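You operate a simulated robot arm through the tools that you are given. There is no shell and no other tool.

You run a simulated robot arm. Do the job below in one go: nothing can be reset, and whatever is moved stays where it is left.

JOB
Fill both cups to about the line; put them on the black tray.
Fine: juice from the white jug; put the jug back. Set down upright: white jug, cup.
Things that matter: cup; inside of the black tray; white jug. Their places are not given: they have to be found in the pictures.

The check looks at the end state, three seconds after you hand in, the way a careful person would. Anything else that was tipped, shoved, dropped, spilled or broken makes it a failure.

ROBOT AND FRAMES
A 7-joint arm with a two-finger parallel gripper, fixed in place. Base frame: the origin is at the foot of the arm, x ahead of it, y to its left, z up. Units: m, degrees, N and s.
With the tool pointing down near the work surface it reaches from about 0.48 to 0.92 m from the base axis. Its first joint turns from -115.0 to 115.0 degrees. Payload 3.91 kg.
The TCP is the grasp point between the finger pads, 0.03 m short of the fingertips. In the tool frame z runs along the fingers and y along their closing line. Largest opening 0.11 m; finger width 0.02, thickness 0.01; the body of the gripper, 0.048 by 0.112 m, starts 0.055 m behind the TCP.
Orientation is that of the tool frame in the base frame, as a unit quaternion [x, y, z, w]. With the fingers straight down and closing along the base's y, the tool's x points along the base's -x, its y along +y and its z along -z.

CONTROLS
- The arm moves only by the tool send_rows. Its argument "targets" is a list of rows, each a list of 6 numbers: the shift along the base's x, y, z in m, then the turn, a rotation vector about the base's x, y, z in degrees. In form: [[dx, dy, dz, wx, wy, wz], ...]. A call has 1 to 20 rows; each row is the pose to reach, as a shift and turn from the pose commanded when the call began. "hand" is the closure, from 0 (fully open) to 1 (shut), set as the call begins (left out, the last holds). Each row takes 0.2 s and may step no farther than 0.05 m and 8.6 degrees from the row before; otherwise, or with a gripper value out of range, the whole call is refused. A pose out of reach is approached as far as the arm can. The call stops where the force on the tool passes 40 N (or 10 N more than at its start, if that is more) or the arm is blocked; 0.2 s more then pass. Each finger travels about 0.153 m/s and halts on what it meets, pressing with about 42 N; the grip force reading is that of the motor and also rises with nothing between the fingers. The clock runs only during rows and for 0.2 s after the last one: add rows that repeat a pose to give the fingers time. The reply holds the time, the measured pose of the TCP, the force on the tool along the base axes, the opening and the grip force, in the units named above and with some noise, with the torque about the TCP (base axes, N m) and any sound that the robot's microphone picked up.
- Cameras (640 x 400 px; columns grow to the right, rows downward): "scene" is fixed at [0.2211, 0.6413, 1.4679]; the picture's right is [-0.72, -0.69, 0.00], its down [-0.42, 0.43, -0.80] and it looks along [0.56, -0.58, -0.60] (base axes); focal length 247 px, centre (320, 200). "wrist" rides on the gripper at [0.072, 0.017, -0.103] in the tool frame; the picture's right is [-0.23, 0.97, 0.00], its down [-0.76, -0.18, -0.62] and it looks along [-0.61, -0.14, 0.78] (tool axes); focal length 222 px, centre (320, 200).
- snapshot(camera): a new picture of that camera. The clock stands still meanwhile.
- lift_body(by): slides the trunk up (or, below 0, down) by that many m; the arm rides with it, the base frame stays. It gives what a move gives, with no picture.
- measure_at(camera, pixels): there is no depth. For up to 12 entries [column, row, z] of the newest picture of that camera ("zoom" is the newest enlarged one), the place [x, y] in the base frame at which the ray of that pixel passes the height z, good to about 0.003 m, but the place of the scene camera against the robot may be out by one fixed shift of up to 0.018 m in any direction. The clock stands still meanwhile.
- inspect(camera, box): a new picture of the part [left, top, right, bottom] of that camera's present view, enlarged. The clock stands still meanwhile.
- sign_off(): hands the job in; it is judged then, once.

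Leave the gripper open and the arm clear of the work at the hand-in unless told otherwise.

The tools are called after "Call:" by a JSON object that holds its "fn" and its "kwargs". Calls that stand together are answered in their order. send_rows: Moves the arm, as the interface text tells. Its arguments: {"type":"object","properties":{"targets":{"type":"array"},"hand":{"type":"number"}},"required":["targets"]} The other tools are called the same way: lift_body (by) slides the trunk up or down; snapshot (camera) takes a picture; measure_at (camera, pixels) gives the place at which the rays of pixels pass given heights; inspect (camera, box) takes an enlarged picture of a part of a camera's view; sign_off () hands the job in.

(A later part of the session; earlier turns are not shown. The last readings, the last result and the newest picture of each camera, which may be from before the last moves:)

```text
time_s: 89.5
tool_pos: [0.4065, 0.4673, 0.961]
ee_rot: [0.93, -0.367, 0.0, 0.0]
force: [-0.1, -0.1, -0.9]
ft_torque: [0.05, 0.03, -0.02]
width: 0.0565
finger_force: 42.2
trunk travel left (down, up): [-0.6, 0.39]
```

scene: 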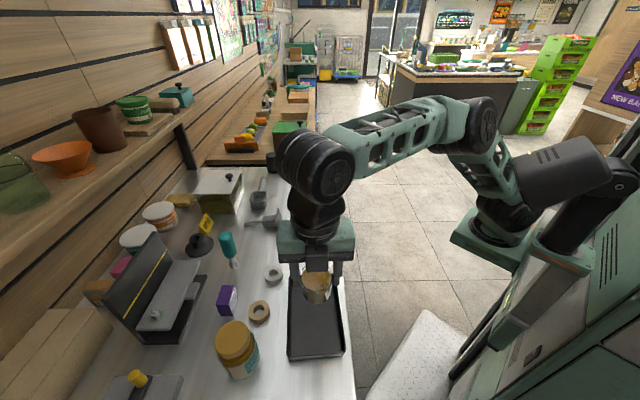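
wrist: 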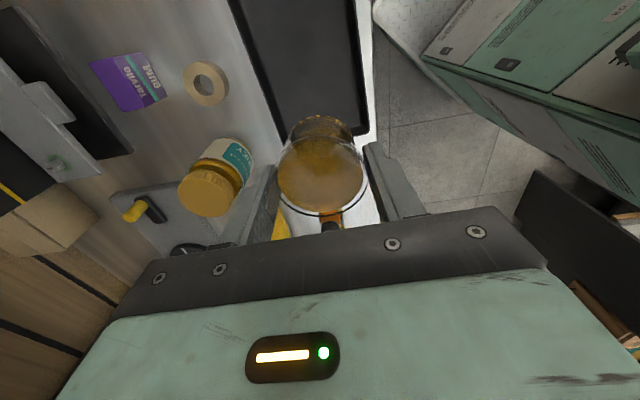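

Call:
{"fn": "send_rows", "kwargs": {"targets": [[0, 0, -0.001, 0, 0, 0], [0, 0, -0.001, 0, 0, 0]]}}

Call:
{"fn": "inspect", "kwargs": {"camera": "scene", "box": [290, 290, 350, 360]}}

```text
time_s: 90.1
tool_pos: [0.4075, 0.4665, 0.9604]
ee_rot: [0.93, -0.367, 0.0, 0.0]
force: [0.2, 0.1, -1.2]
ft_torque: [0.02, 0.01, 0.02]
width: 0.0565
finger_force: 42.1
trunk travel left (down, up): [-0.6, 0.39]
```

```text
5.71 times, centred on (320, 325) of scene
```

zoom: 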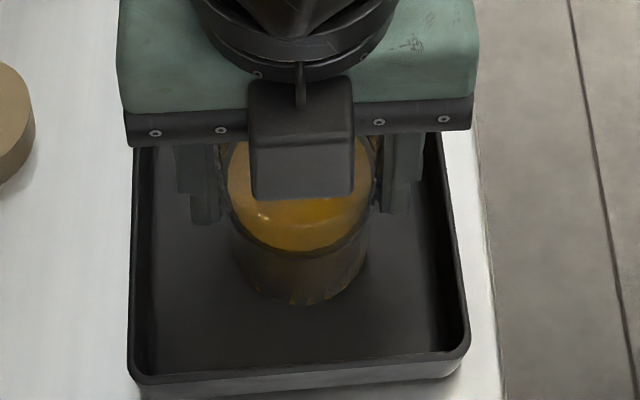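

Call:
{"fn": "send_rows", "kwargs": {"targets": [[0, 0, -0.001, 0, 0, 0], [0, 0, -0.002, 0, 0, 0], [0, 0, -0.002, 0, 0, 0]]}}

```text
time_s: 90.9
tool_pos: [0.407, 0.4674, 0.9589]
ee_rot: [0.93, -0.367, 0.0, 0.0]
force: [1.4, -2.8, 9.6]
ft_torque: [-0.13, -0.01, -0.03]
width: 0.0567
finger_force: 42.2
trunk travel left (down, up): [-0.6, 0.39]
```

Contact: 9.6 N upward at z=0.959. I'll open only partly, to 0.078 m so the fingers stay inside the tray walls, and then rise.

Call:
{"fn": "send_rows", "kwargs": {"targets": [[0, 0, 0.0005, 0, 0, 0], [0, 0, 0.0005, 0, 0, 0], [0, 0, 0.0005, 0, 0, 0]], "hand": 0.29}}

Call:
{"fn": "snapshot", "kwargs": {"camera": "wrist"}}

Call:
{"fn": "inspect", "kwargs": {"camera": "scene", "box": [290, 290, 350, 360]}}

```text
time_s: 91.7
tool_pos: [0.4066, 0.4683, 0.9601]
ee_rot: [0.93, -0.367, 0.0, 0.0]
force: [-0.8, -0.3, -0.1]
ft_torque: [0.0, 0.03, -0.05]
width: 0.078
finger_force: 0.2
trunk travel left (down, up): [-0.6, 0.39]
```

```text
taken
```

wrist: 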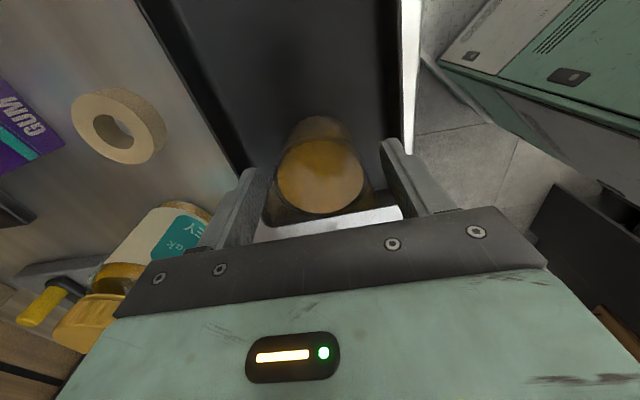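

```text
5.71 times, centred on (320, 325) of scene
```

zoom: 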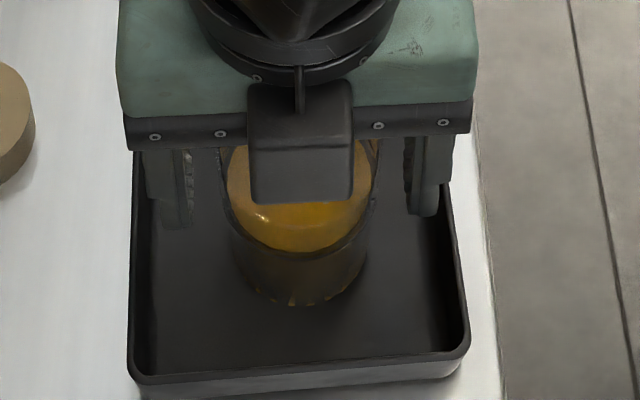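

The cup stands upright and free. I'll rise straight up slowly.

Call:
{"fn": "send_rows", "kwargs": {"targets": [[0, 0, 0.006, 0, 0, 0], [0, 0, 0.015, 0, 0, 0], [0, 0, 0.03, 0, 0, 0], [0, 0, 0.05, 0, 0, 0], [0, 0, 0.075, 0, 0, 0], [0, 0, 0.105, 0, 0, 0], [0, 0, 0.135, 0, 0, 0], [0, 0, 0.16, 0, 0, 0], [0, 0, 0.16, 0, 0, 0]]}}

Call:
{"fn": "snapshot", "kwargs": {"camera": "wrist"}}

Call:
{"fn": "snapshot", "kwargs": {"camera": "scene"}}

```text
time_s: 93.7
tool_pos: [0.4053, 0.4676, 1.1195]
ee_rot: [0.93, -0.367, 0.0, -0.001]
force: [0.8, -0.2, 0.3]
ft_torque: [-0.01, 0.0, -0.01]
width: 0.0781
finger_force: 0.0
trunk travel left (down, up): [-0.6, 0.39]
```

```text
taken
```

wrist: 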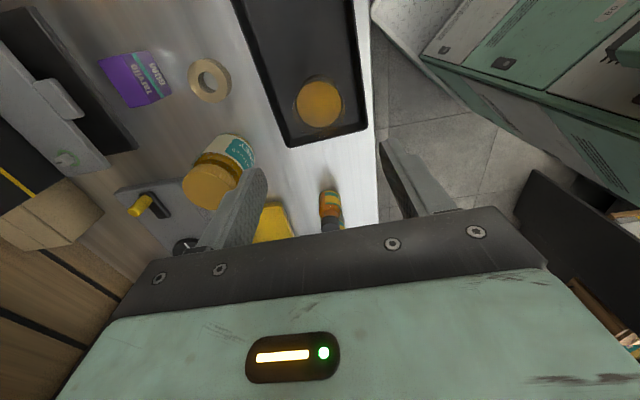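

```text
taken
```

scene: 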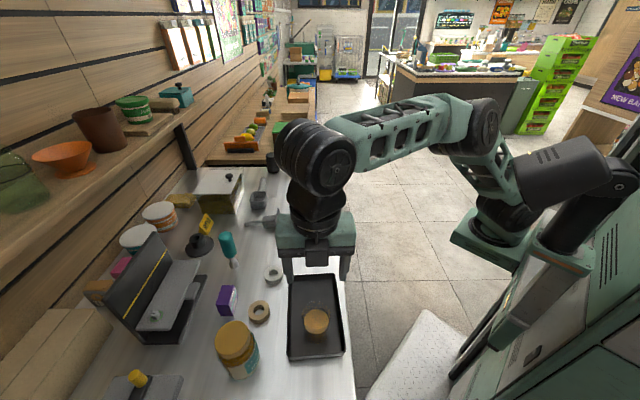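

Cup 1 is on the tray, upright and full. I'll go back above the jug, opening the hand fully and returning to yaw 66°.

Call:
{"fn": "send_rows", "kwargs": {"targets": [[0.028, -0.025, 0.005, 0, 0, -4.7], [0.056, -0.049, 0.01, 0, 0, -9.5], [0.084, -0.074, 0.01, 0, 0, -14.2], [0.112, -0.099, 0.01, 0, 0, -18.9], [0.141, -0.123, 0.01, 0, 0, -23.7], [0.169, -0.148, 0.01, 0, 0, -28.4], [0.197, -0.173, 0.01, 0, 0, -33.1], [0.225, -0.197, 0.01, 0, 0, -37.9], [0.253, -0.222, 0.01, 0, 0, -42.6], [0.281, -0.247, 0.01, 0, 0, -47.3], [0.309, -0.271, 0.01, 0, 0, -52.1], [0.337, -0.296, 0.01, 0, 0, -56.8], [0.365, -0.321, 0.01, 0, 0, -61.5], [0.393, -0.345, 0.01, 0, 0, -66.3], [0.422, -0.37, 0.01, 0, 0, -71], [0.422, -0.37, 0.01, 0, 0, -71]], "hand": 0}}

Call:
{"fn": "snapshot", "kwargs": {"camera": "wrist"}}

Call:
{"fn": "inspect", "kwargs": {"camera": "wrist", "box": [220, 20, 420, 220]}}

```text
time_s: 97.1
tool_pos: [0.8279, 0.0963, 1.1273]
ee_rot: [-0.545, 0.839, 0.0, 0.001]
force: [0.4, -0.2, -0.5]
ft_torque: [0.02, 0.0, -0.01]
width: 0.1098
finger_force: 0.1
trunk travel left (down, up): [-0.6, 0.39]
```

```text
taken
```

wrist: 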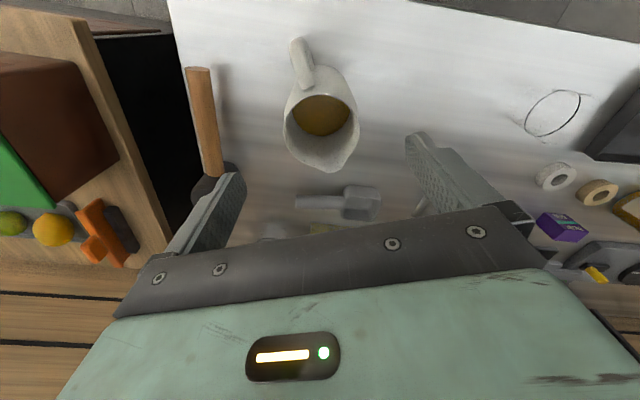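

```text
2.00 times, centred on (320, 120) of wrist
```

zoom: 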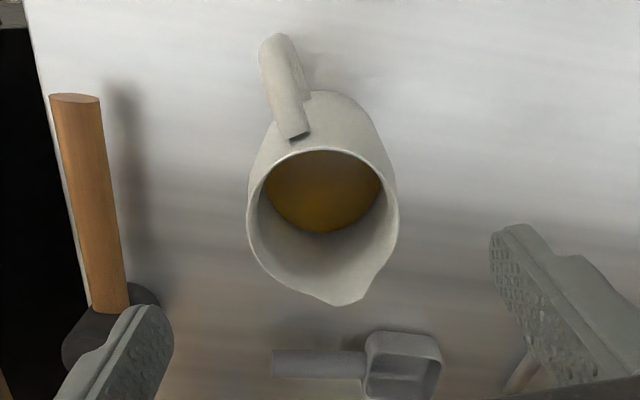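

The jug is unmoved and still has juice. I'll descend to the same grasp height and close.

Call:
{"fn": "send_rows", "kwargs": {"targets": [[0, 0.0015, -0.03, 0, 0, 0], [0, 0.0015, -0.06, 0, 0, 0], [0, 0.0015, -0.09, 0, 0, 0], [0, 0.0015, -0.115, 0, 0, 0], [0, 0.0015, -0.1345, 0, 0, 0], [0, 0.0015, -0.1345, 0, 0, 0]]}}

Call:
{"fn": "send_rows", "kwargs": {"targets": [[0, 0, 0, 0, 0, 0], [0, 0, 0, 0, 0, 0], [0, 0, 0, 0, 0, 0], [0, 0, 0, 0, 0, 0]], "hand": 1}}

Call:
{"fn": "snapshot", "kwargs": {"camera": "wrist"}}

```text
time_s: 98.5
tool_pos: [0.8299, 0.098, 0.993]
ee_rot: [-0.545, 0.839, 0.0, 0.0]
force: [0.2, 0.5, -0.6]
ft_torque: [-0.02, 0.02, 0.01]
width: 0.1098
finger_force: 0.0
trunk travel left (down, up): [-0.6, 0.39]
```

```text
time_s: 99.5
tool_pos: [0.8287, 0.0973, 0.9949]
ee_rot: [-0.545, 0.839, 0.0, 0.0]
force: [-0.7, -0.3, -0.1]
ft_torque: [-0.03, 0.0, 0.0]
width: 0.0787
finger_force: 41.7
trunk travel left (down, up): [-0.6, 0.39]
```

```text
taken
```

wrist: 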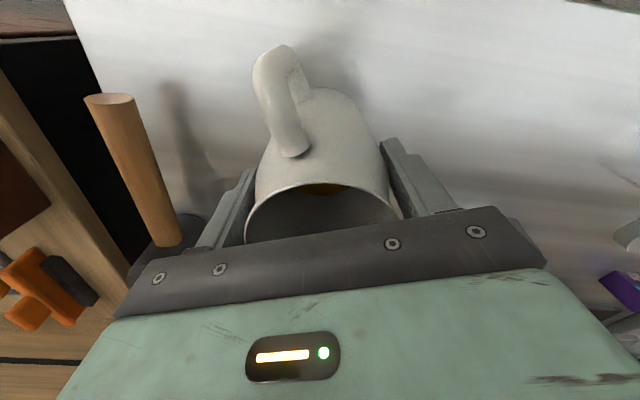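

Gripped as before. I'll lift straight up, then carry the jug to staging behind cup 2 while turning the spout to 120°.

Call:
{"fn": "send_rows", "kwargs": {"targets": [[0, 0, 0.006, 0, 0, 0], [0, 0, 0.02, 0, 0, 0], [0, 0, 0.045, 0, 0, 0], [0, 0, 0.075, 0, 0, 0], [0, 0, 0.1, 0, 0, 0], [0, 0, 0.118, 0, 0, 0], [0, 0, 0.126, 0, 0, 0], [0, 0, 0.126, 0, 0, 0]]}}

Call:
{"fn": "send_rows", "kwargs": {"targets": [[-0.006, 0.003, 0, 0, 0, 2], [-0.018, 0.009, 0, 0, 0, 6], [-0.032, 0.015, 0, 0, 0, 10.5], [-0.046, 0.022, 0, 0, 0, 15], [-0.06, 0.029, 0, 0, 0, 20], [-0.075, 0.036, 0, 0, 0, 25], [-0.09, 0.043, 0, 0, 0, 30], [-0.105, 0.05, 0, 0, 0, 35], [-0.12, 0.057, 0, 0, 0, 40], [-0.134, 0.064, 0, 0, 0, 44.5], [-0.147, 0.07, 0, 0, 0, 49], [-0.157, 0.075, 0, 0, 0, 52.5], [-0.163, 0.078, 0, 0, 0, 54], [-0.163, 0.078, 0, 0, 0, 54]]}}

Call:
{"fn": "snapshot", "kwargs": {"camera": "scene"}}

```text
time_s: 101.3
tool_pos: [0.8284, 0.1002, 1.1201]
ee_rot: [-0.545, 0.839, 0.0, -0.001]
force: [0.7, -0.5, -2.7]
ft_torque: [0.02, 0.0, 0.03]
width: 0.0786
finger_force: 42.2
trunk travel left (down, up): [-0.6, 0.39]
```

```text
time_s: 104.3
tool_pos: [0.665, 0.1776, 1.1201]
ee_rot: [0.866, -0.499, 0.0, 0.0]
force: [0.0, 0.0, -3.3]
ft_torque: [0.01, -0.02, 0.02]
width: 0.0787
finger_force: 41.9
trunk travel left (down, up): [-0.6, 0.39]
```

```text
taken
```

scene: 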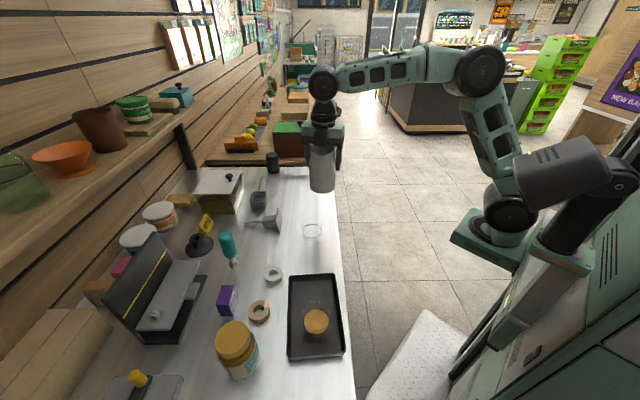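

Staged. I'll tilt gently to 60° here; the previous pour ended at 70°, so nothing should flow yet.

Call:
{"fn": "send_rows", "kwargs": {"targets": [[0, 0, 0, -3.46, -2, 0], [0, 0, 0, -6.93, -4, 0], [0, 0, 0, -10.39, -6, 0], [0, 0, 0, -13.86, -8, 0], [0, 0, 0, -17.3, -10, 0], [0, 0, 0, -20.8, -12, 0], [0, 0, 0, -24.2, -14, 0], [0, 0, 0, -27.7, -16, 0], [0, 0, 0, -31.2, -18, 0], [0, 0, 0, -34.6, -20, 0], [0, 0, 0, -38.1, -22, 0], [0, 0, 0, -41.6, -24, 0], [0, 0, 0, -45, -26, 0], [0, 0, 0, -48.5, -28, 0], [0, 0, 0, -52, -30, 0], [0, 0, 0, -52, -30, 0]]}}

Call:
{"fn": "inspect", "kwargs": {"camera": "scene", "box": [270, 150, 370, 260]}}

```text
time_s: 107.7
tool_pos: [0.6654, 0.1775, 1.1206]
ee_rot: [0.75, -0.433, 0.432, 0.251]
force: [0.2, 0.2, -2.3]
ft_torque: [0.07, -0.01, -0.04]
width: 0.0786
finger_force: 41.9
trunk travel left (down, up): [-0.6, 0.39]
```

```text
3.64 times, centred on (320, 205) of scene
```

zoom: 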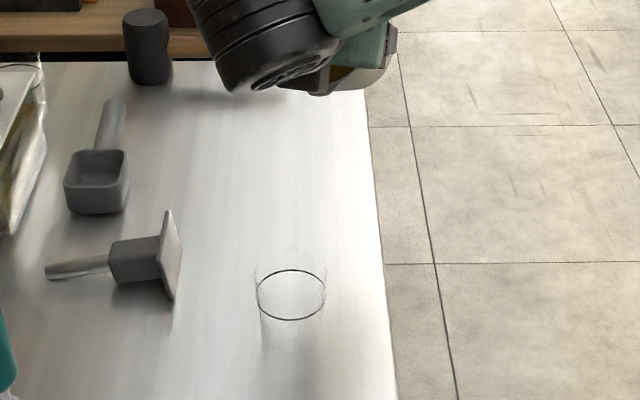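

No flow. I'll move the lip over cup 2 at the same height as before.

Call:
{"fn": "send_rows", "kwargs": {"targets": [[-0.005, 0.009, -0.012, 0, 0, 0], [-0.012, 0.021, -0.03, 0, 0, 0], [-0.02, 0.035, -0.05, 0, 0, 0], [-0.027, 0.047, -0.069, 0, 0, 0], [-0.027, 0.047, -0.069, 0, 0, 0], [-0.027, 0.047, -0.069, 0, 0, 0]]}}

Call:
{"fn": "inspect", "kwargs": {"camera": "scene", "box": [270, 150, 370, 260]}}

```text
time_s: 109.1
tool_pos: [0.6388, 0.2238, 1.052]
ee_rot: [0.75, -0.432, 0.433, 0.25]
force: [0.0, 0.6, -2.6]
ft_torque: [0.07, 0.1, -0.02]
width: 0.0785
finger_force: 42.1
trunk travel left (down, up): [-0.6, 0.39]
```

```text
3.64 times, centred on (320, 205) of scene
```

zoom: 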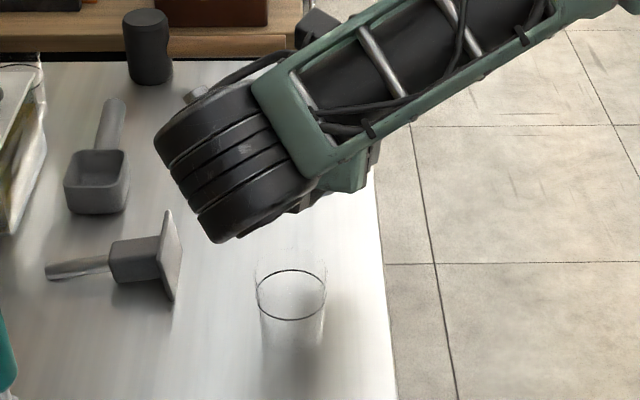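

I'll tilt to 66° in 2° rows, with the lip fixed.

Call:
{"fn": "send_rows", "kwargs": {"targets": [[-0.0003, 0.0005, 0.002, -1.73, -1, 0], [-0.0006, 0.0011, 0.0039, -3.46, -2, 0], [-0.001, 0.0018, 0.0058, -5.2, -3, 0], [-0.001, 0.0018, 0.0058, -5.2, -3, 0]]}}

Call:
{"fn": "inspect", "kwargs": {"camera": "scene", "box": [280, 200, 340, 260]}}

```text
time_s: 110.1
tool_pos: [0.6381, 0.2242, 1.0572]
ee_rot: [0.726, -0.419, 0.472, 0.273]
force: [-0.1, -0.4, -3.3]
ft_torque: [0.06, 0.07, 0.01]
width: 0.0788
finger_force: 42.5
trunk travel left (down, up): [-0.6, 0.39]
```

```text
6.67 times, centred on (310, 230) of scene
```

zoom: 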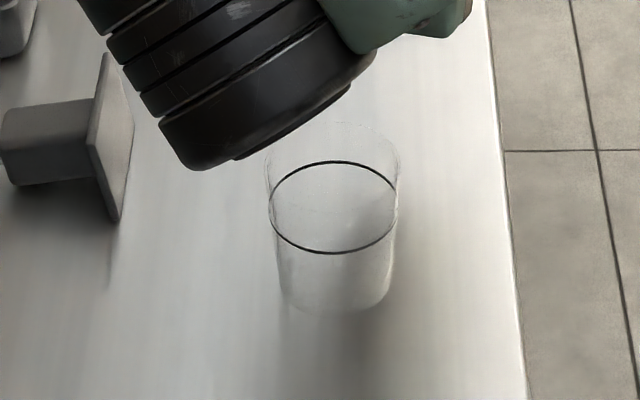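

Still dry. On to 70° in 1° rows.

Call:
{"fn": "send_rows", "kwargs": {"targets": [[-0.0002, 0.0004, 0.0009, -0.87, -0.5, 0], [-0.0004, 0.0007, 0.0019, -1.73, -1, 0], [-0.0006, 0.0011, 0.0028, -2.6, -1.5, 0], [-0.0009, 0.0015, 0.0037, -3.46, -2, 0], [-0.0009, 0.0015, 0.0037, -3.46, -2, 0]]}}

Call:
{"fn": "inspect", "kwargs": {"camera": "scene", "box": [280, 200, 340, 260]}}

```text
time_s: 111.3
tool_pos: [0.6371, 0.227, 1.0615]
ee_rot: [0.709, -0.409, 0.497, 0.287]
force: [-0.4, 0.3, -2.6]
ft_torque: [0.06, 0.02, -0.02]
width: 0.0785
finger_force: 41.8
trunk travel left (down, up): [-0.6, 0.39]
```

```text
6.67 times, centred on (310, 230) of scene
```

zoom: 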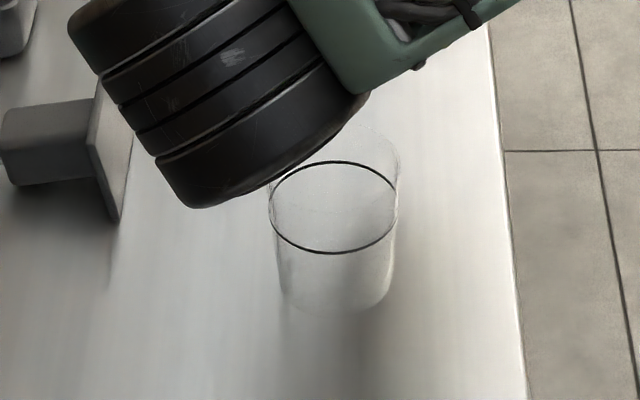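

Still dry. On to 72° slowly.

Call:
{"fn": "send_rows", "kwargs": {"targets": [[-0.0001, 0.0002, 0.0005, -0.43, -0.25, 0], [-0.0002, 0.0004, 0.0009, -0.87, -0.5, 0], [-0.0003, 0.0006, 0.0014, -1.3, -0.75, 0], [-0.0005, 0.0008, 0.0018, -1.73, -1, 0], [-0.0005, 0.0008, 0.0018, -1.73, -1, 0]]}}

Call:
{"fn": "inspect", "kwargs": {"camera": "scene", "box": [280, 200, 340, 260]}}

```text
time_s: 112.5
tool_pos: [0.6359, 0.2285, 1.0633]
ee_rot: [0.7, -0.404, 0.51, 0.294]
force: [-0.3, 0.9, -2.9]
ft_torque: [0.06, 0.05, -0.01]
width: 0.0787
finger_force: 42.1
trunk travel left (down, up): [-0.6, 0.39]
```

```text
6.67 times, centred on (310, 230) of scene
```

zoom: 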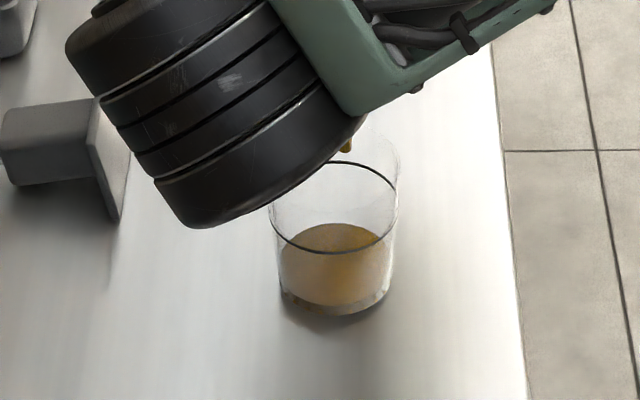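

Juice is landing in cup 2, about a quarter of the way up. I'll go 1.5° more.

Call:
{"fn": "send_rows", "kwargs": {"targets": [[-0.0001, 0.0002, 0.0005, -0.43, -0.25, 0], [-0.0003, 0.0005, 0.0009, -0.87, -0.5, 0], [-0.0004, 0.0006, 0.0014, -1.3, -0.75, 0]]}}

Call:
{"fn": "inspect", "kwargs": {"camera": "scene", "box": [280, 200, 340, 260]}}

```text
time_s: 113.3
tool_pos: [0.6359, 0.2272, 1.064]
ee_rot: [0.693, -0.401, 0.518, 0.301]
force: [0.8, -1.0, -2.0]
ft_torque: [0.03, 0.03, -0.02]
width: 0.0785
finger_force: 41.9
trunk travel left (down, up): [-0.6, 0.39]
```

```text
6.67 times, centred on (310, 230) of scene
```

zoom: 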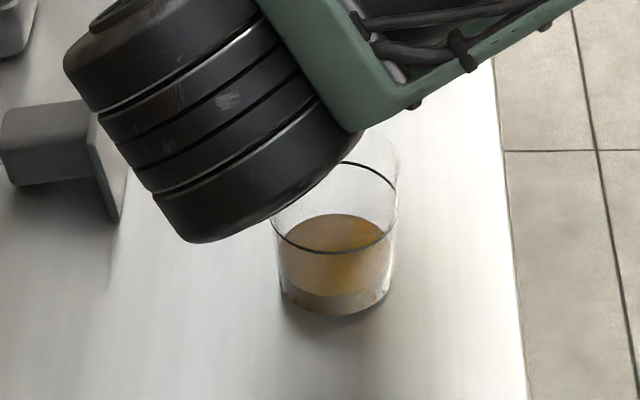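

About 37%. I'll continue 1.5°.

Call:
{"fn": "send_rows", "kwargs": {"targets": [[-0.0001, 0.0002, 0.0004, -0.43, -0.25, 0], [-0.0003, 0.0005, 0.0009, -0.87, -0.5, 0], [-0.0004, 0.0007, 0.0013, -1.3, -0.75, 0], [-0.0004, 0.0007, 0.0013, -1.3, -0.75, 0]]}}

Call:
{"fn": "inspect", "kwargs": {"camera": "scene", "box": [280, 200, 340, 260]}}

Call:
{"fn": "snapshot", "kwargs": {"camera": "wrist"}}

```text
time_s: 114.3
tool_pos: [0.6344, 0.2297, 1.0654]
ee_rot: [0.686, -0.396, 0.527, 0.305]
force: [0.1, 0.3, -3.4]
ft_torque: [0.06, 0.01, -0.01]
width: 0.0785
finger_force: 42.1
trunk travel left (down, up): [-0.6, 0.39]
```

```text
6.67 times, centred on (310, 230) of scene
```

zoom: 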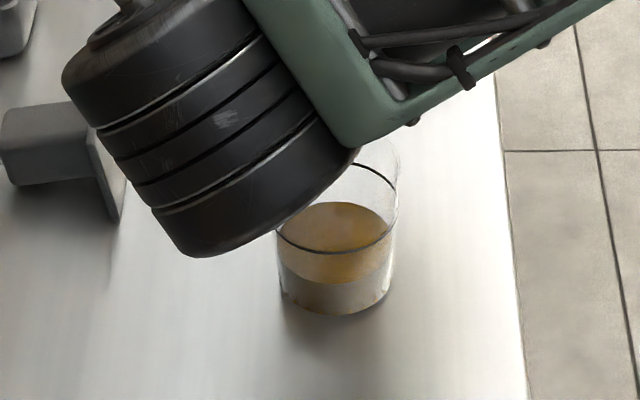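

```text
taken
```

wrist: 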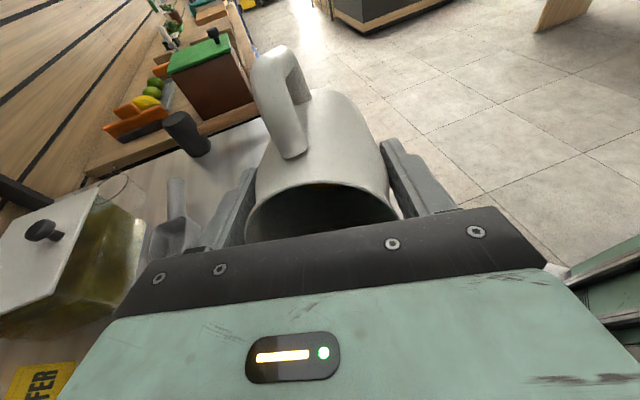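

About half. I'll continue 1.5°.

Call:
{"fn": "send_rows", "kwargs": {"targets": [[-0.0001, 0.0002, 0.0004, -0.43, -0.25, 0], [-0.0003, 0.0005, 0.0009, -0.87, -0.5, 0], [-0.0004, 0.0007, 0.0013, -1.3, -0.75, 0], [-0.0004, 0.0007, 0.0013, -1.3, -0.75, 0]]}}

Call:
{"fn": "inspect", "kwargs": {"camera": "scene", "box": [280, 200, 340, 260]}}

```text
time_s: 115.3
tool_pos: [0.6341, 0.2296, 1.0662]
ee_rot: [0.68, -0.392, 0.537, 0.31]
force: [-0.5, 0.5, -2.3]
ft_torque: [0.04, 0.01, -0.02]
width: 0.0785
finger_force: 41.9
trunk travel left (down, up): [-0.6, 0.39]
```

```text
6.67 times, centred on (310, 230) of scene
```

zoom: 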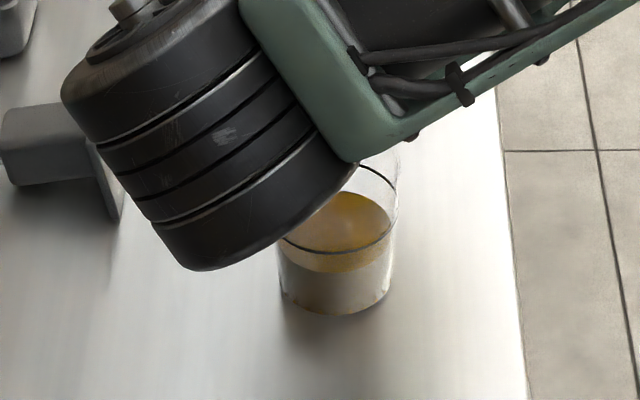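

About 68%. Another 1.5°.

Call:
{"fn": "send_rows", "kwargs": {"targets": [[-0.0001, 0.0002, 0.0004, -0.43, -0.25, 0], [-0.0003, 0.0005, 0.0008, -0.87, -0.5, 0], [-0.0004, 0.0008, 0.0012, -1.3, -0.75, 0], [-0.0004, 0.0008, 0.0012, -1.3, -0.75, 0]]}}

Call:
{"fn": "inspect", "kwargs": {"camera": "scene", "box": [280, 200, 340, 260]}}

```text
time_s: 116.3
tool_pos: [0.6333, 0.2315, 1.0684]
ee_rot: [0.673, -0.389, 0.544, 0.316]
force: [0.7, -0.3, -1.7]
ft_torque: [0.01, 0.05, -0.01]
width: 0.0788
finger_force: 42.0
trunk travel left (down, up): [-0.6, 0.39]
```

```text
6.67 times, centred on (310, 230) of scene
```

zoom: 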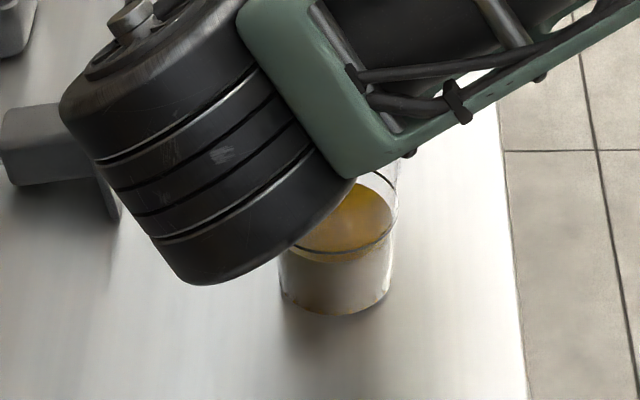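

About 80%: the front edge is at row 263 and needs about 250. I'll add 1° and look.

Call:
{"fn": "send_rows", "kwargs": {"targets": [[-0.0001, 0.0003, 0.0004, -0.43, -0.25, 0], [-0.0003, 0.0005, 0.0008, -0.87, -0.5, 0], [-0.0003, 0.0005, 0.0008, -0.87, -0.5, 0]]}}

Call:
{"fn": "inspect", "kwargs": {"camera": "scene", "box": [294, 214, 328, 250]}}

```text
time_s: 117.1
tool_pos: [0.6347, 0.2306, 1.0684]
ee_rot: [0.668, -0.385, 0.552, 0.319]
force: [0.4, 0.4, -1.6]
ft_torque: [0.05, 0.05, -0.02]
width: 0.0788
finger_force: 41.3
trunk travel left (down, up): [-0.6, 0.39]
```

```text
11.11 times, centred on (311, 232) of scene
```

zoom: 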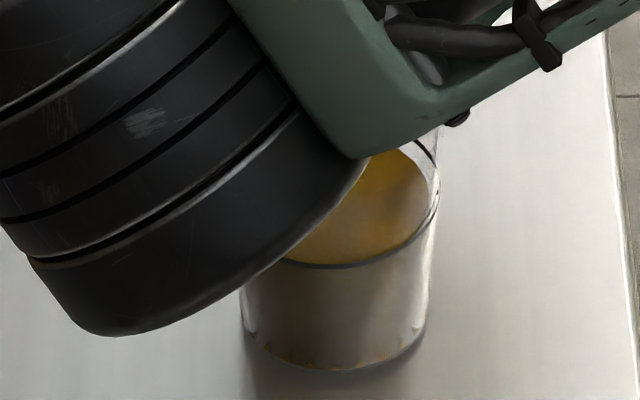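

Close to the line. I'll hold one row, then tilt back to 60°, keeping the lip over the cup, and check.

Call:
{"fn": "send_rows", "kwargs": {"targets": [[0, 0, 0, 0, 0, 0], [0.0011, -0.0019, -0.0035, 3.46, 2, 0], [0.0021, -0.0037, -0.0071, 6.93, 4, 0], [0.003, -0.0052, -0.011, 10.39, 6, 0], [0.0038, -0.0065, -0.0145, 13.86, 8, 0], [0.0043, -0.0075, -0.0175, 16.5, 9.5, 0], [0.0043, -0.0075, -0.0175, 16.5, 9.5, 0]]}}

Call:
{"fn": "inspect", "kwargs": {"camera": "scene", "box": [294, 214, 328, 250]}}

```text
time_s: 118.7
tool_pos: [0.6381, 0.2244, 1.0521]
ee_rot: [0.75, -0.433, 0.433, 0.251]
force: [0.2, 1.0, -1.8]
ft_torque: [0.07, 0.05, 0.03]
width: 0.0786
finger_force: 41.4
trunk travel left (down, up): [-0.6, 0.39]
```

```text
11.11 times, centred on (311, 232) of scene
```

zoom: 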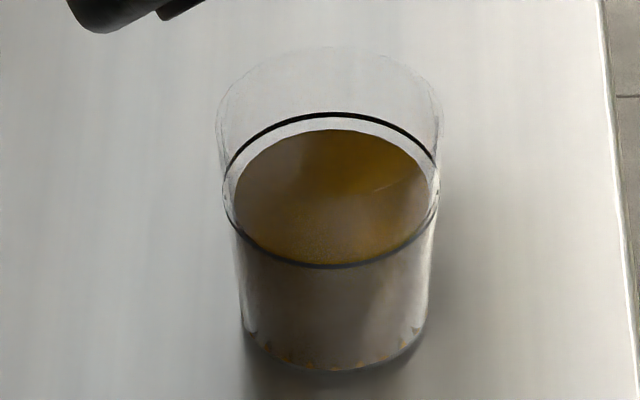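

About 3 mm below the line. I'll do one top-up like before: 79.7°, a brief hold, and back.

Call:
{"fn": "send_rows", "kwargs": {"targets": [[-0.0005, 0.001, 0.003, -2.6, -1.5, 0], [-0.0013, 0.0023, 0.0065, -6.1, -3.5, 0], [-0.0022, 0.0038, 0.0104, -9.5, -5.5, 0], [-0.0032, 0.0056, 0.014, -13, -7.5, 0], [-0.0043, 0.0075, 0.0175, -16.5, -9.5, 0], [-0.0045, 0.0079, 0.0181, -17.1, -9.85, 0], [-0.0045, 0.0079, 0.0181, -17.1, -9.85, 0], [-0.0032, 0.0056, 0.014, -13, -7.5, 0], [-0.0022, 0.0038, 0.0104, -9.5, -5.5, 0], [-0.0013, 0.0023, 0.0065, -6.1, -3.5, 0], [-0.0005, 0.001, 0.003, -2.6, -1.5, 0], [0, 0, 0, 0, 0, 0], [0, 0, 0, 0, 0, 0]]}}

Call:
{"fn": "inspect", "kwargs": {"camera": "scene", "box": [294, 214, 328, 250]}}

```text
time_s: 121.5
tool_pos: [0.6379, 0.2245, 1.0519]
ee_rot: [0.75, -0.432, 0.433, 0.25]
force: [0.4, 0.2, -1.2]
ft_torque: [0.03, 0.02, 0.01]
width: 0.0788
finger_force: 42.2
trunk travel left (down, up): [-0.6, 0.39]
```

```text
11.11 times, centred on (311, 232) of scene
```

zoom: 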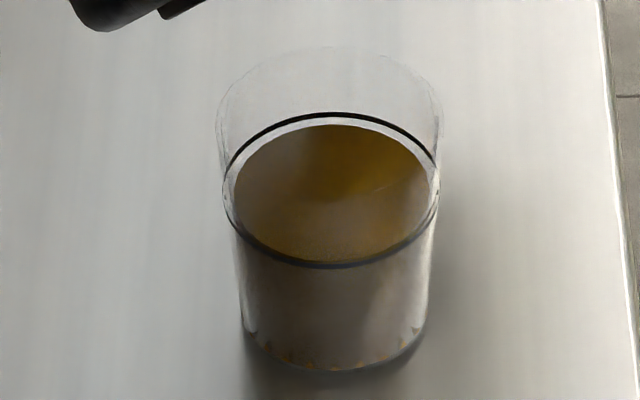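

Cup 2 is within about 1.5 mm of its line, which is good. I'll back the jug away and bring it upright.

Call:
{"fn": "send_rows", "kwargs": {"targets": [[0.004, -0.007, 0.018, 0, 0, 0], [0.012, -0.021, 0.038, 0, 0, 0], [0.02, -0.035, 0.056, 0, 0, 0], [0.027, -0.047, 0.069, 0, 0, 0], [0.027, -0.047, 0.069, 4.33, 2.5, 0], [0.027, -0.047, 0.069, 8.66, 5, 0], [0.027, -0.047, 0.069, 13, 7.5, 0], [0.027, -0.047, 0.069, 17.3, 10, 0], [0.027, -0.047, 0.069, 21.65, 12.5, 0], [0.027, -0.047, 0.069, 26, 15, 0], [0.027, -0.047, 0.069, 30.3, 17.5, 0], [0.027, -0.047, 0.069, 34.6, 20, 0], [0.027, -0.047, 0.069, 39, 22.5, 0], [0.027, -0.047, 0.069, 43.3, 25, 0], [0.027, -0.047, 0.069, 47.6, 27.5, 0], [0.027, -0.047, 0.069, 52, 30, 0], [0.027, -0.047, 0.069, 52, 30, 0]]}}

```text
time_s: 125.1
tool_pos: [0.6644, 0.1765, 1.1198]
ee_rot: [0.866, -0.5, -0.001, 0.0]
force: [-0.3, 0.0, -1.9]
ft_torque: [0.01, -0.02, 0.01]
width: 0.0786
finger_force: 41.6
trunk travel left (down, up): [-0.6, 0.39]
```

The jug is upright. I'll return it above its original spot and lower it most of the way.

Call:
{"fn": "send_rows", "kwargs": {"targets": [[0.008, -0.004, 0, 0, 0, -3], [0.022, -0.01, 0, 0, 0, -8], [0.037, -0.018, 0, 0, 0, -13], [0.052, -0.025, 0, 0, 0, -18], [0.068, -0.033, 0, 0, 0, -23], [0.084, -0.04, 0, 0, 0, -28], [0.1, -0.048, 0, 0, 0, -33], [0.116, -0.056, 0, 0, 0, -38], [0.132, -0.063, 0, 0, 0, -43], [0.147, -0.07, 0, 0, 0, -48], [0.157, -0.075, 0, 0, 0, -52], [0.163, -0.078, 0, 0, 0, -54], [0.163, -0.078, -0.02, 0, 0, -54], [0.163, -0.078, -0.05, 0, 0, -54], [0.163, -0.078, -0.08, 0, 0, -54], [0.163, -0.078, -0.102, 0, 0, -54], [0.163, -0.078, -0.115, 0, 0, -54], [0.163, -0.078, -0.12, 0, 0, -54], [0.163, -0.078, -0.12, 0, 0, -54]]}}

Call:
{"fn": "send_rows", "kwargs": {"targets": [[0, 0, -0.002, 0, 0, 0], [0, 0, -0.004, 0, 0, 0], [0, 0, -0.004, 0, 0, 0]]}}

```text
time_s: 129.1
tool_pos: [0.8278, 0.0996, 1.001]
ee_rot: [-0.544, 0.839, 0.0, 0.0]
force: [0.7, -0.2, -2.1]
ft_torque: [0.01, 0.0, 0.01]
width: 0.0784
finger_force: 41.4
trunk travel left (down, up): [-0.6, 0.39]
```

```text
time_s: 129.9
tool_pos: [0.828, 0.0986, 0.9964]
ee_rot: [-0.545, 0.839, 0.0, -0.001]
force: [0.4, 0.1, -2.6]
ft_torque: [0.0, -0.05, -0.01]
width: 0.0784
finger_force: 42.2
trunk travel left (down, up): [-0.6, 0.39]
```

I'll lower in 1 mm steps until it touches.

Call:
{"fn": "send_rows", "kwargs": {"targets": [[0, 0, -0.001, 0, 0, 0], [0, 0, -0.0015, 0, 0, 0], [0, 0, -0.0015, 0, 0, 0]]}}

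Call:
{"fn": "send_rows", "kwargs": {"targets": [[0, 0, -0.001, 0, 0, 0], [0, 0, -0.001, 0, 0, 0]]}}

```text
time_s: 130.7
tool_pos: [0.8286, 0.0995, 0.9952]
ee_rot: [-0.545, 0.839, 0.0, 0.0]
force: [-1.8, -0.2, 5.2]
ft_torque: [-0.15, 0.26, -0.03]
width: 0.0785
finger_force: 42.4
trunk travel left (down, up): [-0.6, 0.39]
```

```text
time_s: 131.3
tool_pos: [0.8272, 0.0996, 0.9951]
ee_rot: [-0.544, 0.839, 0.0, 0.001]
force: [-2.4, 0.1, 13.1]
ft_torque: [-0.35, 0.38, -0.02]
width: 0.0787
finger_force: 42.1
trunk travel left (down, up): [-0.6, 0.39]
```

The jug is resting on the table (13 N). I'll open the fingers and then rise.

Call:
{"fn": "send_rows", "kwargs": {"targets": [[0, 0, 0.001, 0, 0, 0], [0, 0, 0.001, 0, 0, 0], [0, 0, 0.001, 0, 0, 0]], "hand": 0}}

Call:
{"fn": "send_rows", "kwargs": {"targets": [[0, 0, 0.015, 0, 0, 0], [0, 0, 0.04, 0, 0, 0], [0, 0, 0.08, 0, 0, 0], [0, 0, 0.12, 0, 0, 0], [0, 0, 0.135, 0, 0, 0], [0, 0, 0.135, 0, 0, 0]]}}

Call:
{"fn": "snapshot", "kwargs": {"camera": "wrist"}}

Call:
{"fn": "inspect", "kwargs": {"camera": "scene", "box": [270, 140, 350, 250]}}

```text
time_s: 132.1
tool_pos: [0.828, 0.0978, 0.9951]
ee_rot: [-0.544, 0.839, 0.0, 0.0]
force: [0.0, -0.2, 0.0]
ft_torque: [0.01, 0.01, -0.02]
width: 0.11
finger_force: 0.0
trunk travel left (down, up): [-0.6, 0.39]
```

```text
time_s: 133.5
tool_pos: [0.8292, 0.0998, 1.1311]
ee_rot: [-0.544, 0.839, 0.0, 0.001]
force: [-1.2, 0.1, 0.4]
ft_torque: [-0.03, 0.0, -0.02]
width: 0.11
finger_force: 0.0
trunk travel left (down, up): [-0.6, 0.39]
```

```text
taken
```

wrist: 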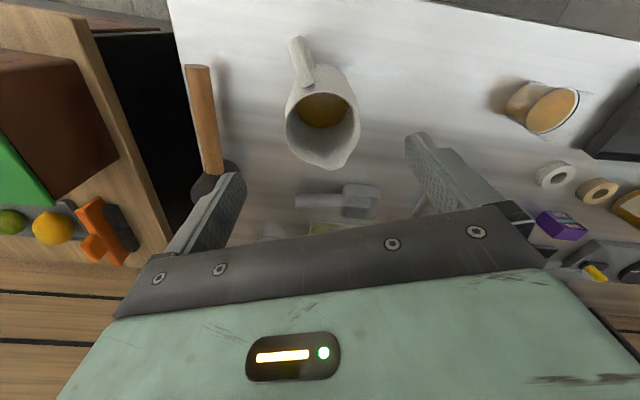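

```text
3.64 times, centred on (310, 195) of scene
```

zoom: 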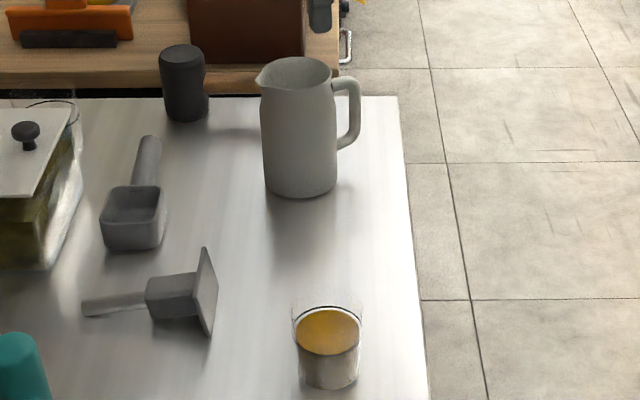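

The jug stands at its old spot. I'll move above cup 2 with yaw 133°.

Call:
{"fn": "send_rows", "kwargs": {"targets": [[-0.022, 0.018, 0, 0, 0, 6.7], [-0.045, 0.036, 0, 0, 0, 13.4], [-0.067, 0.054, 0, 0, 0, 20.1], [-0.089, 0.072, 0, 0, 0, 26.8], [-0.112, 0.09, 0, 0, 0, 33.5], [-0.134, 0.109, 0, 0, 0, 40.2], [-0.156, 0.127, 0, 0, 0, 46.9], [-0.178, 0.145, 0, 0, 0, 53.6], [-0.2, 0.163, -0.005, 0, 0, 60.3], [-0.223, 0.181, -0.01, 0, 0, 67], [-0.223, 0.181, -0.01, 0, 0, 67]]}}

Call:
{"fn": "snapshot", "kwargs": {"camera": "wrist"}}

Call:
{"fn": "inspect", "kwargs": {"camera": "wrist", "box": [230, 40, 430, 220]}}

```text
time_s: 135.9
tool_pos: [0.6059, 0.2797, 1.1201]
ee_rot: [0.917, -0.398, 0.0, 0.0]
force: [0.6, 0.6, -0.3]
ft_torque: [0.0, 0.0, 0.01]
width: 0.1101
finger_force: 0.0
trunk travel left (down, up): [-0.6, 0.39]
```

```text
taken
```

wrist: 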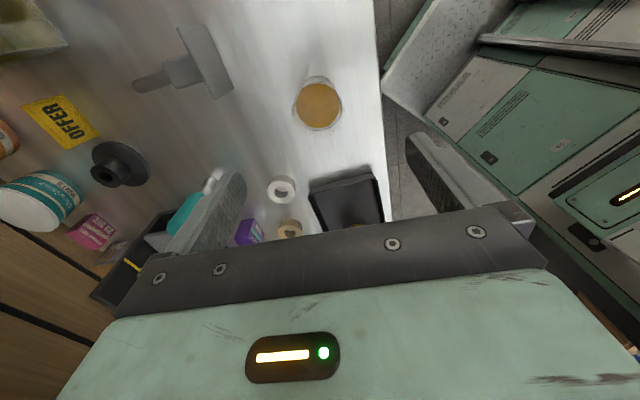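

```text
2.22 times, centred on (330, 130) of wrist
```

zoom: 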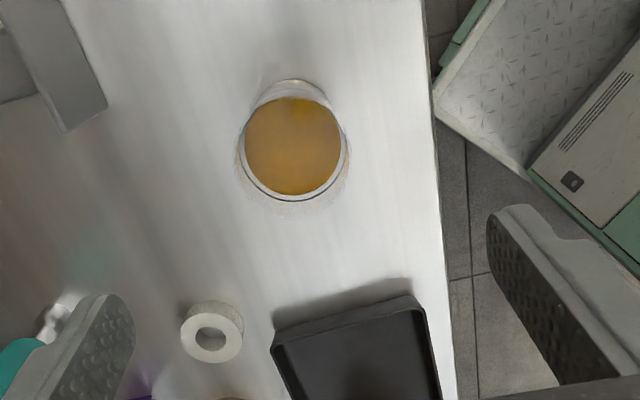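

Call:
{"fn": "measure_at", "kwargs": {"camera": "zoom", "pixels": [[293, 147, 0.943], [240, 147, 0.943], [347, 147, 0.943], [293, 200, 0.945]]}}

```text
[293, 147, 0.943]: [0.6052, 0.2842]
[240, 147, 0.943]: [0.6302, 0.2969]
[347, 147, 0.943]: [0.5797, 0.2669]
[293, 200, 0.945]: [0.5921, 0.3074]
```

Centre ≈(0.606,0.282). I'll descend around cup 2 to z≈0.957.

Call:
{"fn": "send_rows", "kwargs": {"targets": [[0, 0.002, -0.03, 0, 0, 0], [0, 0.002, -0.06, 0, 0, 0], [0, 0.002, -0.09, 0, 0, 0], [0, 0.002, -0.115, 0, 0, 0], [0, 0.002, -0.14, 0, 0, 0], [0, 0.002, -0.155, 0, 0, 0], [0, 0.002, -0.164, 0, 0, 0], [0, 0.002, -0.164, 0, 0, 0]]}}

Call:
{"fn": "inspect", "kwargs": {"camera": "scene", "box": [270, 170, 360, 270]}}

Call:
{"fn": "snapshot", "kwargs": {"camera": "wrist"}}

```text
time_s: 137.7
tool_pos: [0.6057, 0.2817, 0.9562]
ee_rot: [0.917, -0.399, 0.0, 0.0]
force: [0.5, 0.4, 0.5]
ft_torque: [0.0, 0.01, 0.0]
width: 0.1102
finger_force: 0.1
trunk travel left (down, up): [-0.6, 0.39]
```

```text
4.00 times, centred on (315, 220) of scene
```

zoom: 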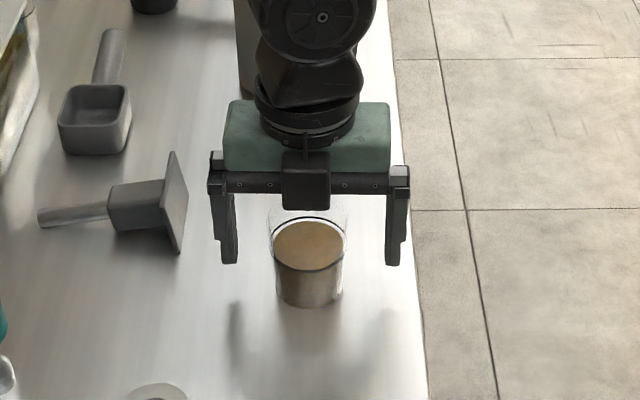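

```text
taken
```

wrist: 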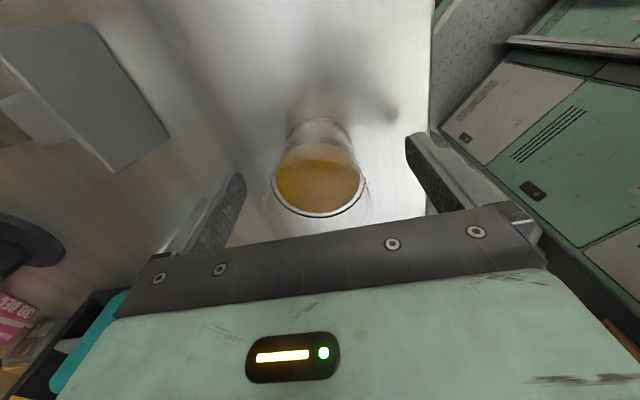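

Well centred. I'll close in stages.

Call:
{"fn": "send_rows", "kwargs": {"targets": [[0, 0, 0, 0, 0, 0], [0, 0, 0, 0, 0, 0]], "hand": 0.44}}

Call:
{"fn": "send_rows", "kwargs": {"targets": [[0, 0, 0, 0, 0, 0], [0, 0, 0, 0, 0, 0], [0, 0, 0, 0, 0, 0]], "hand": 0.5}}

Call:
{"fn": "send_rows", "kwargs": {"targets": [[0, 0, 0, 0, 0, 0], [0, 0, 0, 0, 0, 0]], "hand": 0.53}}

```text
time_s: 138.3
tool_pos: [0.6063, 0.2819, 0.9568]
ee_rot: [0.917, -0.399, 0.001, 0.001]
force: [0.1, 0.1, -0.5]
ft_torque: [0.0, 0.0, -0.01]
width: 0.0617
finger_force: 0.1
trunk travel left (down, up): [-0.6, 0.39]
```

```text
time_s: 139.1
tool_pos: [0.605, 0.2822, 0.9568]
ee_rot: [0.917, -0.398, 0.0, 0.0]
force: [-0.3, 0.5, -0.3]
ft_torque: [0.01, 0.01, 0.01]
width: 0.0569
finger_force: 42.0
trunk travel left (down, up): [-0.6, 0.39]
```

```text
time_s: 139.7
tool_pos: [0.6059, 0.2814, 0.9565]
ee_rot: [0.917, -0.399, 0.0, 0.0]
force: [0.4, 0.3, 0.7]
ft_torque: [0.01, -0.02, -0.02]
width: 0.0569
finger_force: 41.8
trunk travel left (down, up): [-0.6, 0.39]
```

Gripped at 0.057 m. I'll lift slowly.

Call:
{"fn": "send_rows", "kwargs": {"targets": [[0, 0, 0.002, 0, 0, 0], [0, 0, 0.006, 0, 0, 0], [0, 0, 0.012, 0, 0, 0], [0, 0, 0.02, 0, 0, 0], [0, 0, 0.03, 0, 0, 0], [0, 0, 0.041, 0, 0, 0], [0, 0, 0.053, 0, 0, 0], [0, 0, 0.065, 0, 0, 0], [0, 0, 0.077, 0, 0, 0], [0, 0, 0.087, 0, 0, 0], [0, 0, 0.094, 0, 0, 0], [0, 0, 0.098, 0, 0, 0], [0, 0, 0.1, 0, 0, 0], [0, 0, 0.1, 0, 0, 0]]}}

Call:
{"fn": "inspect", "kwargs": {"camera": "scene", "box": [270, 170, 360, 370]}}

```text
time_s: 142.7
tool_pos: [0.6044, 0.2822, 1.0551]
ee_rot: [0.917, -0.398, 0.0, 0.0]
force: [0.1, 0.1, -1.7]
ft_torque: [-0.01, -0.03, 0.0]
width: 0.0568
finger_force: 42.5
trunk travel left (down, up): [-0.6, 0.39]
```

```text
2.00 times, centred on (315, 270) of scene
```

zoom: 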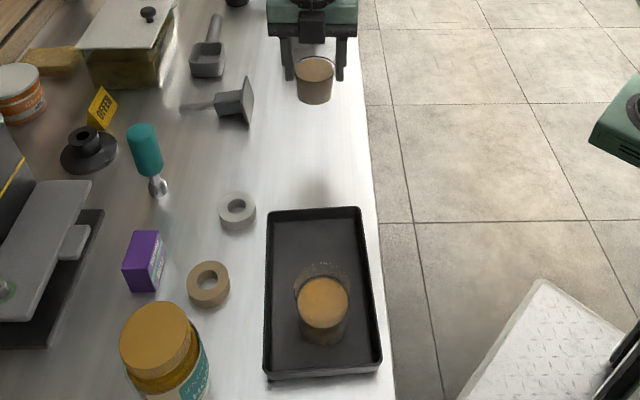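

Stable. I'll carry it slowly to the free end of the tray, (0.474,0.405), 9 cm from cup 1.

Call:
{"fn": "send_rows", "kwargs": {"targets": [[-0.003, 0.003, 0, 0, 0, 0], [-0.008, 0.008, 0, 0, 0, 0], [-0.015, 0.014, 0, 0, 0, 0], [-0.024, 0.023, 0, 0, 0, 0.5], [-0.034, 0.032, 0, 0, 0, 1], [-0.045, 0.042, 0, 0, 0, 1.5], [-0.056, 0.053, 0, 0, 0, 2], [-0.067, 0.063, 0, 0, 0, 2.5], [-0.078, 0.073, 0, 0, 0, 3], [-0.089, 0.084, 0, 0, 0, 3.5], [-0.1, 0.094, 0, 0, 0, 4], [-0.11, 0.103, 0, 0, 0, 4], [-0.119, 0.112, 0, 0, 0, 4], [-0.126, 0.118, 0, 0, 0, 4], [-0.13, 0.122, 0, 0, 0, 4], [-0.131, 0.123, 0, 0, 0, 4], [-0.131, 0.123, 0, 0, 0, 4]]}}

Call:
{"fn": "inspect", "kwargs": {"camera": "scene", "box": [270, 230, 370, 370]}}

Call:
{"fn": "snapshot", "kwargs": {"camera": "wrist"}}

```text
time_s: 146.3
tool_pos: [0.473, 0.4047, 1.0555]
ee_rot: [0.93, -0.367, -0.001, 0.0]
force: [-0.6, 0.0, -1.3]
ft_torque: [-0.01, 0.01, 0.0]
width: 0.0569
finger_force: 42.1
trunk travel left (down, up): [-0.6, 0.39]
```

```text
2.86 times, centred on (320, 300) of scene
```

zoom: 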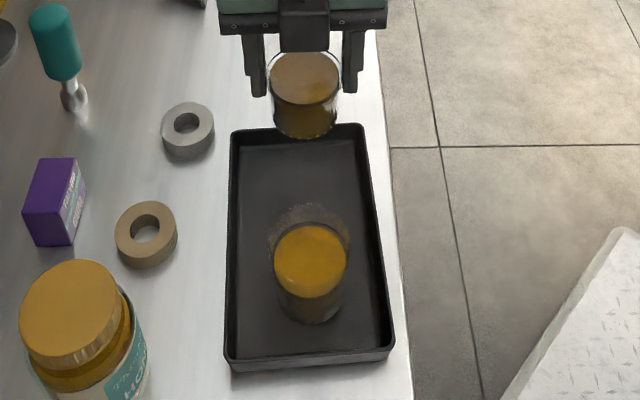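

```text
taken
```

wrist: 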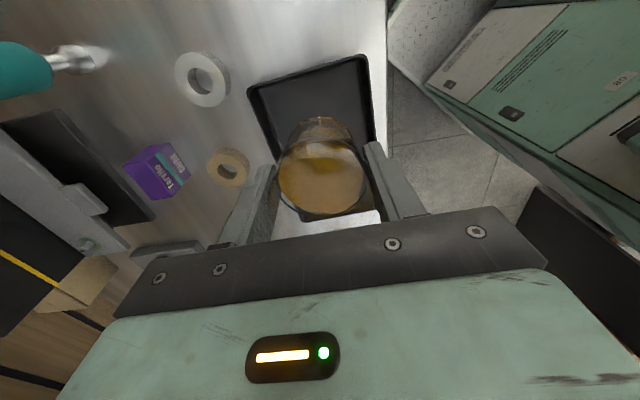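

Positioned over the free end. I'll descend slowly to just above contact.

Call:
{"fn": "send_rows", "kwargs": {"targets": [[0, 0, -0.004, 0, 0, 0], [0, 0, -0.011, 0, 0, 0], [0, 0, -0.02, 0, 0, 0], [0, 0, -0.031, 0, 0, 0], [0, 0, -0.043, 0, 0, 0], [0, 0, -0.055, 0, 0, 0], [0, 0, -0.066, 0, 0, 0], [0, 0, -0.076, 0, 0, 0], [0, 0, -0.084, 0, 0, 0], [0, 0, -0.089, 0, 0, 0], [0, 0, -0.0915, 0, 0, 0], [0, 0, -0.0915, 0, 0, 0]]}}

Call:
{"fn": "inspect", "kwargs": {"camera": "scene", "box": [270, 230, 370, 370]}}

```text
time_s: 148.9
tool_pos: [0.4755, 0.4034, 0.9643]
ee_rot: [0.93, -0.366, 0.0, 0.0]
force: [0.3, 0.2, -1.3]
ft_torque: [-0.01, -0.04, 0.02]
width: 0.0572
finger_force: 42.2
trunk travel left (down, up): [-0.6, 0.39]
```

```text
2.86 times, centred on (320, 300) of scene
```

zoom: 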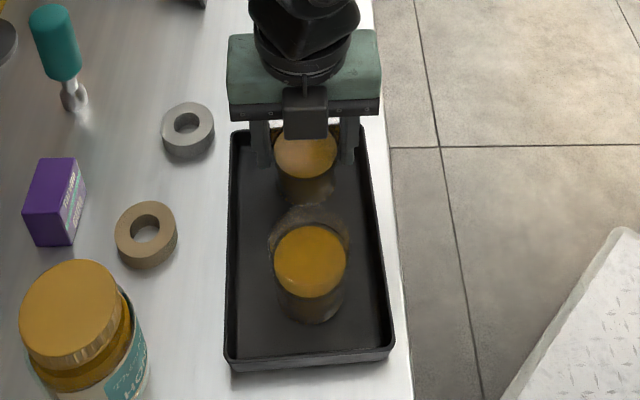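

Good clearance to the tray walls and cup 1. I'll lower in small steps.

Call:
{"fn": "send_rows", "kwargs": {"targets": [[0, 0, -0.001, 0, 0, 0], [0, 0, -0.002, 0, 0, 0], [0, 0, -0.003, 0, 0, 0], [0, 0, -0.003, 0, 0, 0]]}}

Call:
{"fn": "send_rows", "kwargs": {"targets": [[0, 0, -0.001, 0, 0, 0], [0, 0, -0.0015, 0, 0, 0], [0, 0, -0.0015, 0, 0, 0]]}}

```text
time_s: 149.9
tool_pos: [0.4759, 0.4044, 0.9613]
ee_rot: [0.93, -0.367, 0.001, 0.0]
force: [-0.7, -0.3, -0.9]
ft_torque: [-0.01, 0.01, 0.04]
width: 0.0569
finger_force: 42.0
trunk travel left (down, up): [-0.6, 0.39]
```

```text
time_s: 150.7
tool_pos: [0.475, 0.4035, 0.9607]
ee_rot: [0.93, -0.366, 0.0, 0.0]
force: [0.8, 0.1, 2.8]
ft_torque: [-0.04, -0.01, -0.01]
width: 0.057
finger_force: 42.3
trunk travel left (down, up): [-0.6, 0.39]
```

Light contact at 2.8 N. I'll go half a millimetre more to seat it, then open to 0.078 m.

Call:
{"fn": "send_rows", "kwargs": {"targets": [[0, 0, -0.0007, 0, 0, 0], [0, 0, -0.0007, 0, 0, 0]]}}

Call:
{"fn": "send_rows", "kwargs": {"targets": [[0, 0, 0, 0, 0, 0], [0, 0, 0.0005, 0, 0, 0], [0, 0, 0.0005, 0, 0, 0]], "hand": 0.29}}

Call:
{"fn": "inspect", "kwargs": {"camera": "scene", "box": [270, 230, 370, 370]}}

Call:
{"fn": "snapshot", "kwargs": {"camera": "wrist"}}

```text
time_s: 151.3
tool_pos: [0.4742, 0.4047, 0.9611]
ee_rot: [0.931, -0.366, 0.0, 0.0]
force: [2.3, -1.6, 11.1]
ft_torque: [-0.06, -0.04, -0.03]
width: 0.0569
finger_force: 42.2
trunk travel left (down, up): [-0.6, 0.39]
```

```text
time_s: 152.1
tool_pos: [0.4743, 0.4042, 0.9597]
ee_rot: [0.93, -0.367, 0.0, 0.0]
force: [-0.1, -0.2, -0.3]
ft_torque: [0.0, 0.02, -0.02]
width: 0.078
finger_force: 0.0
trunk travel left (down, up): [-0.6, 0.39]
```

```text
2.86 times, centred on (320, 300) of scene
```

zoom: 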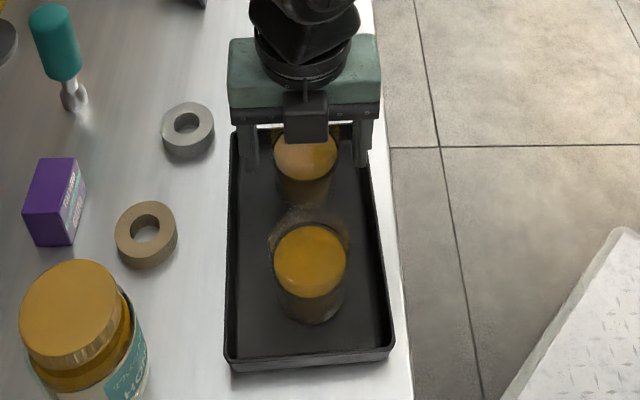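

```text
taken
```

wrist: 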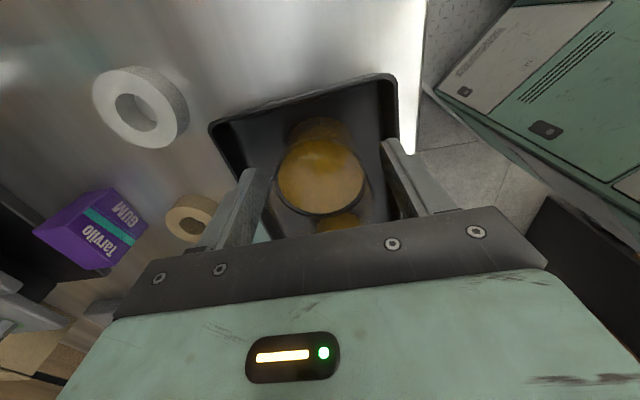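

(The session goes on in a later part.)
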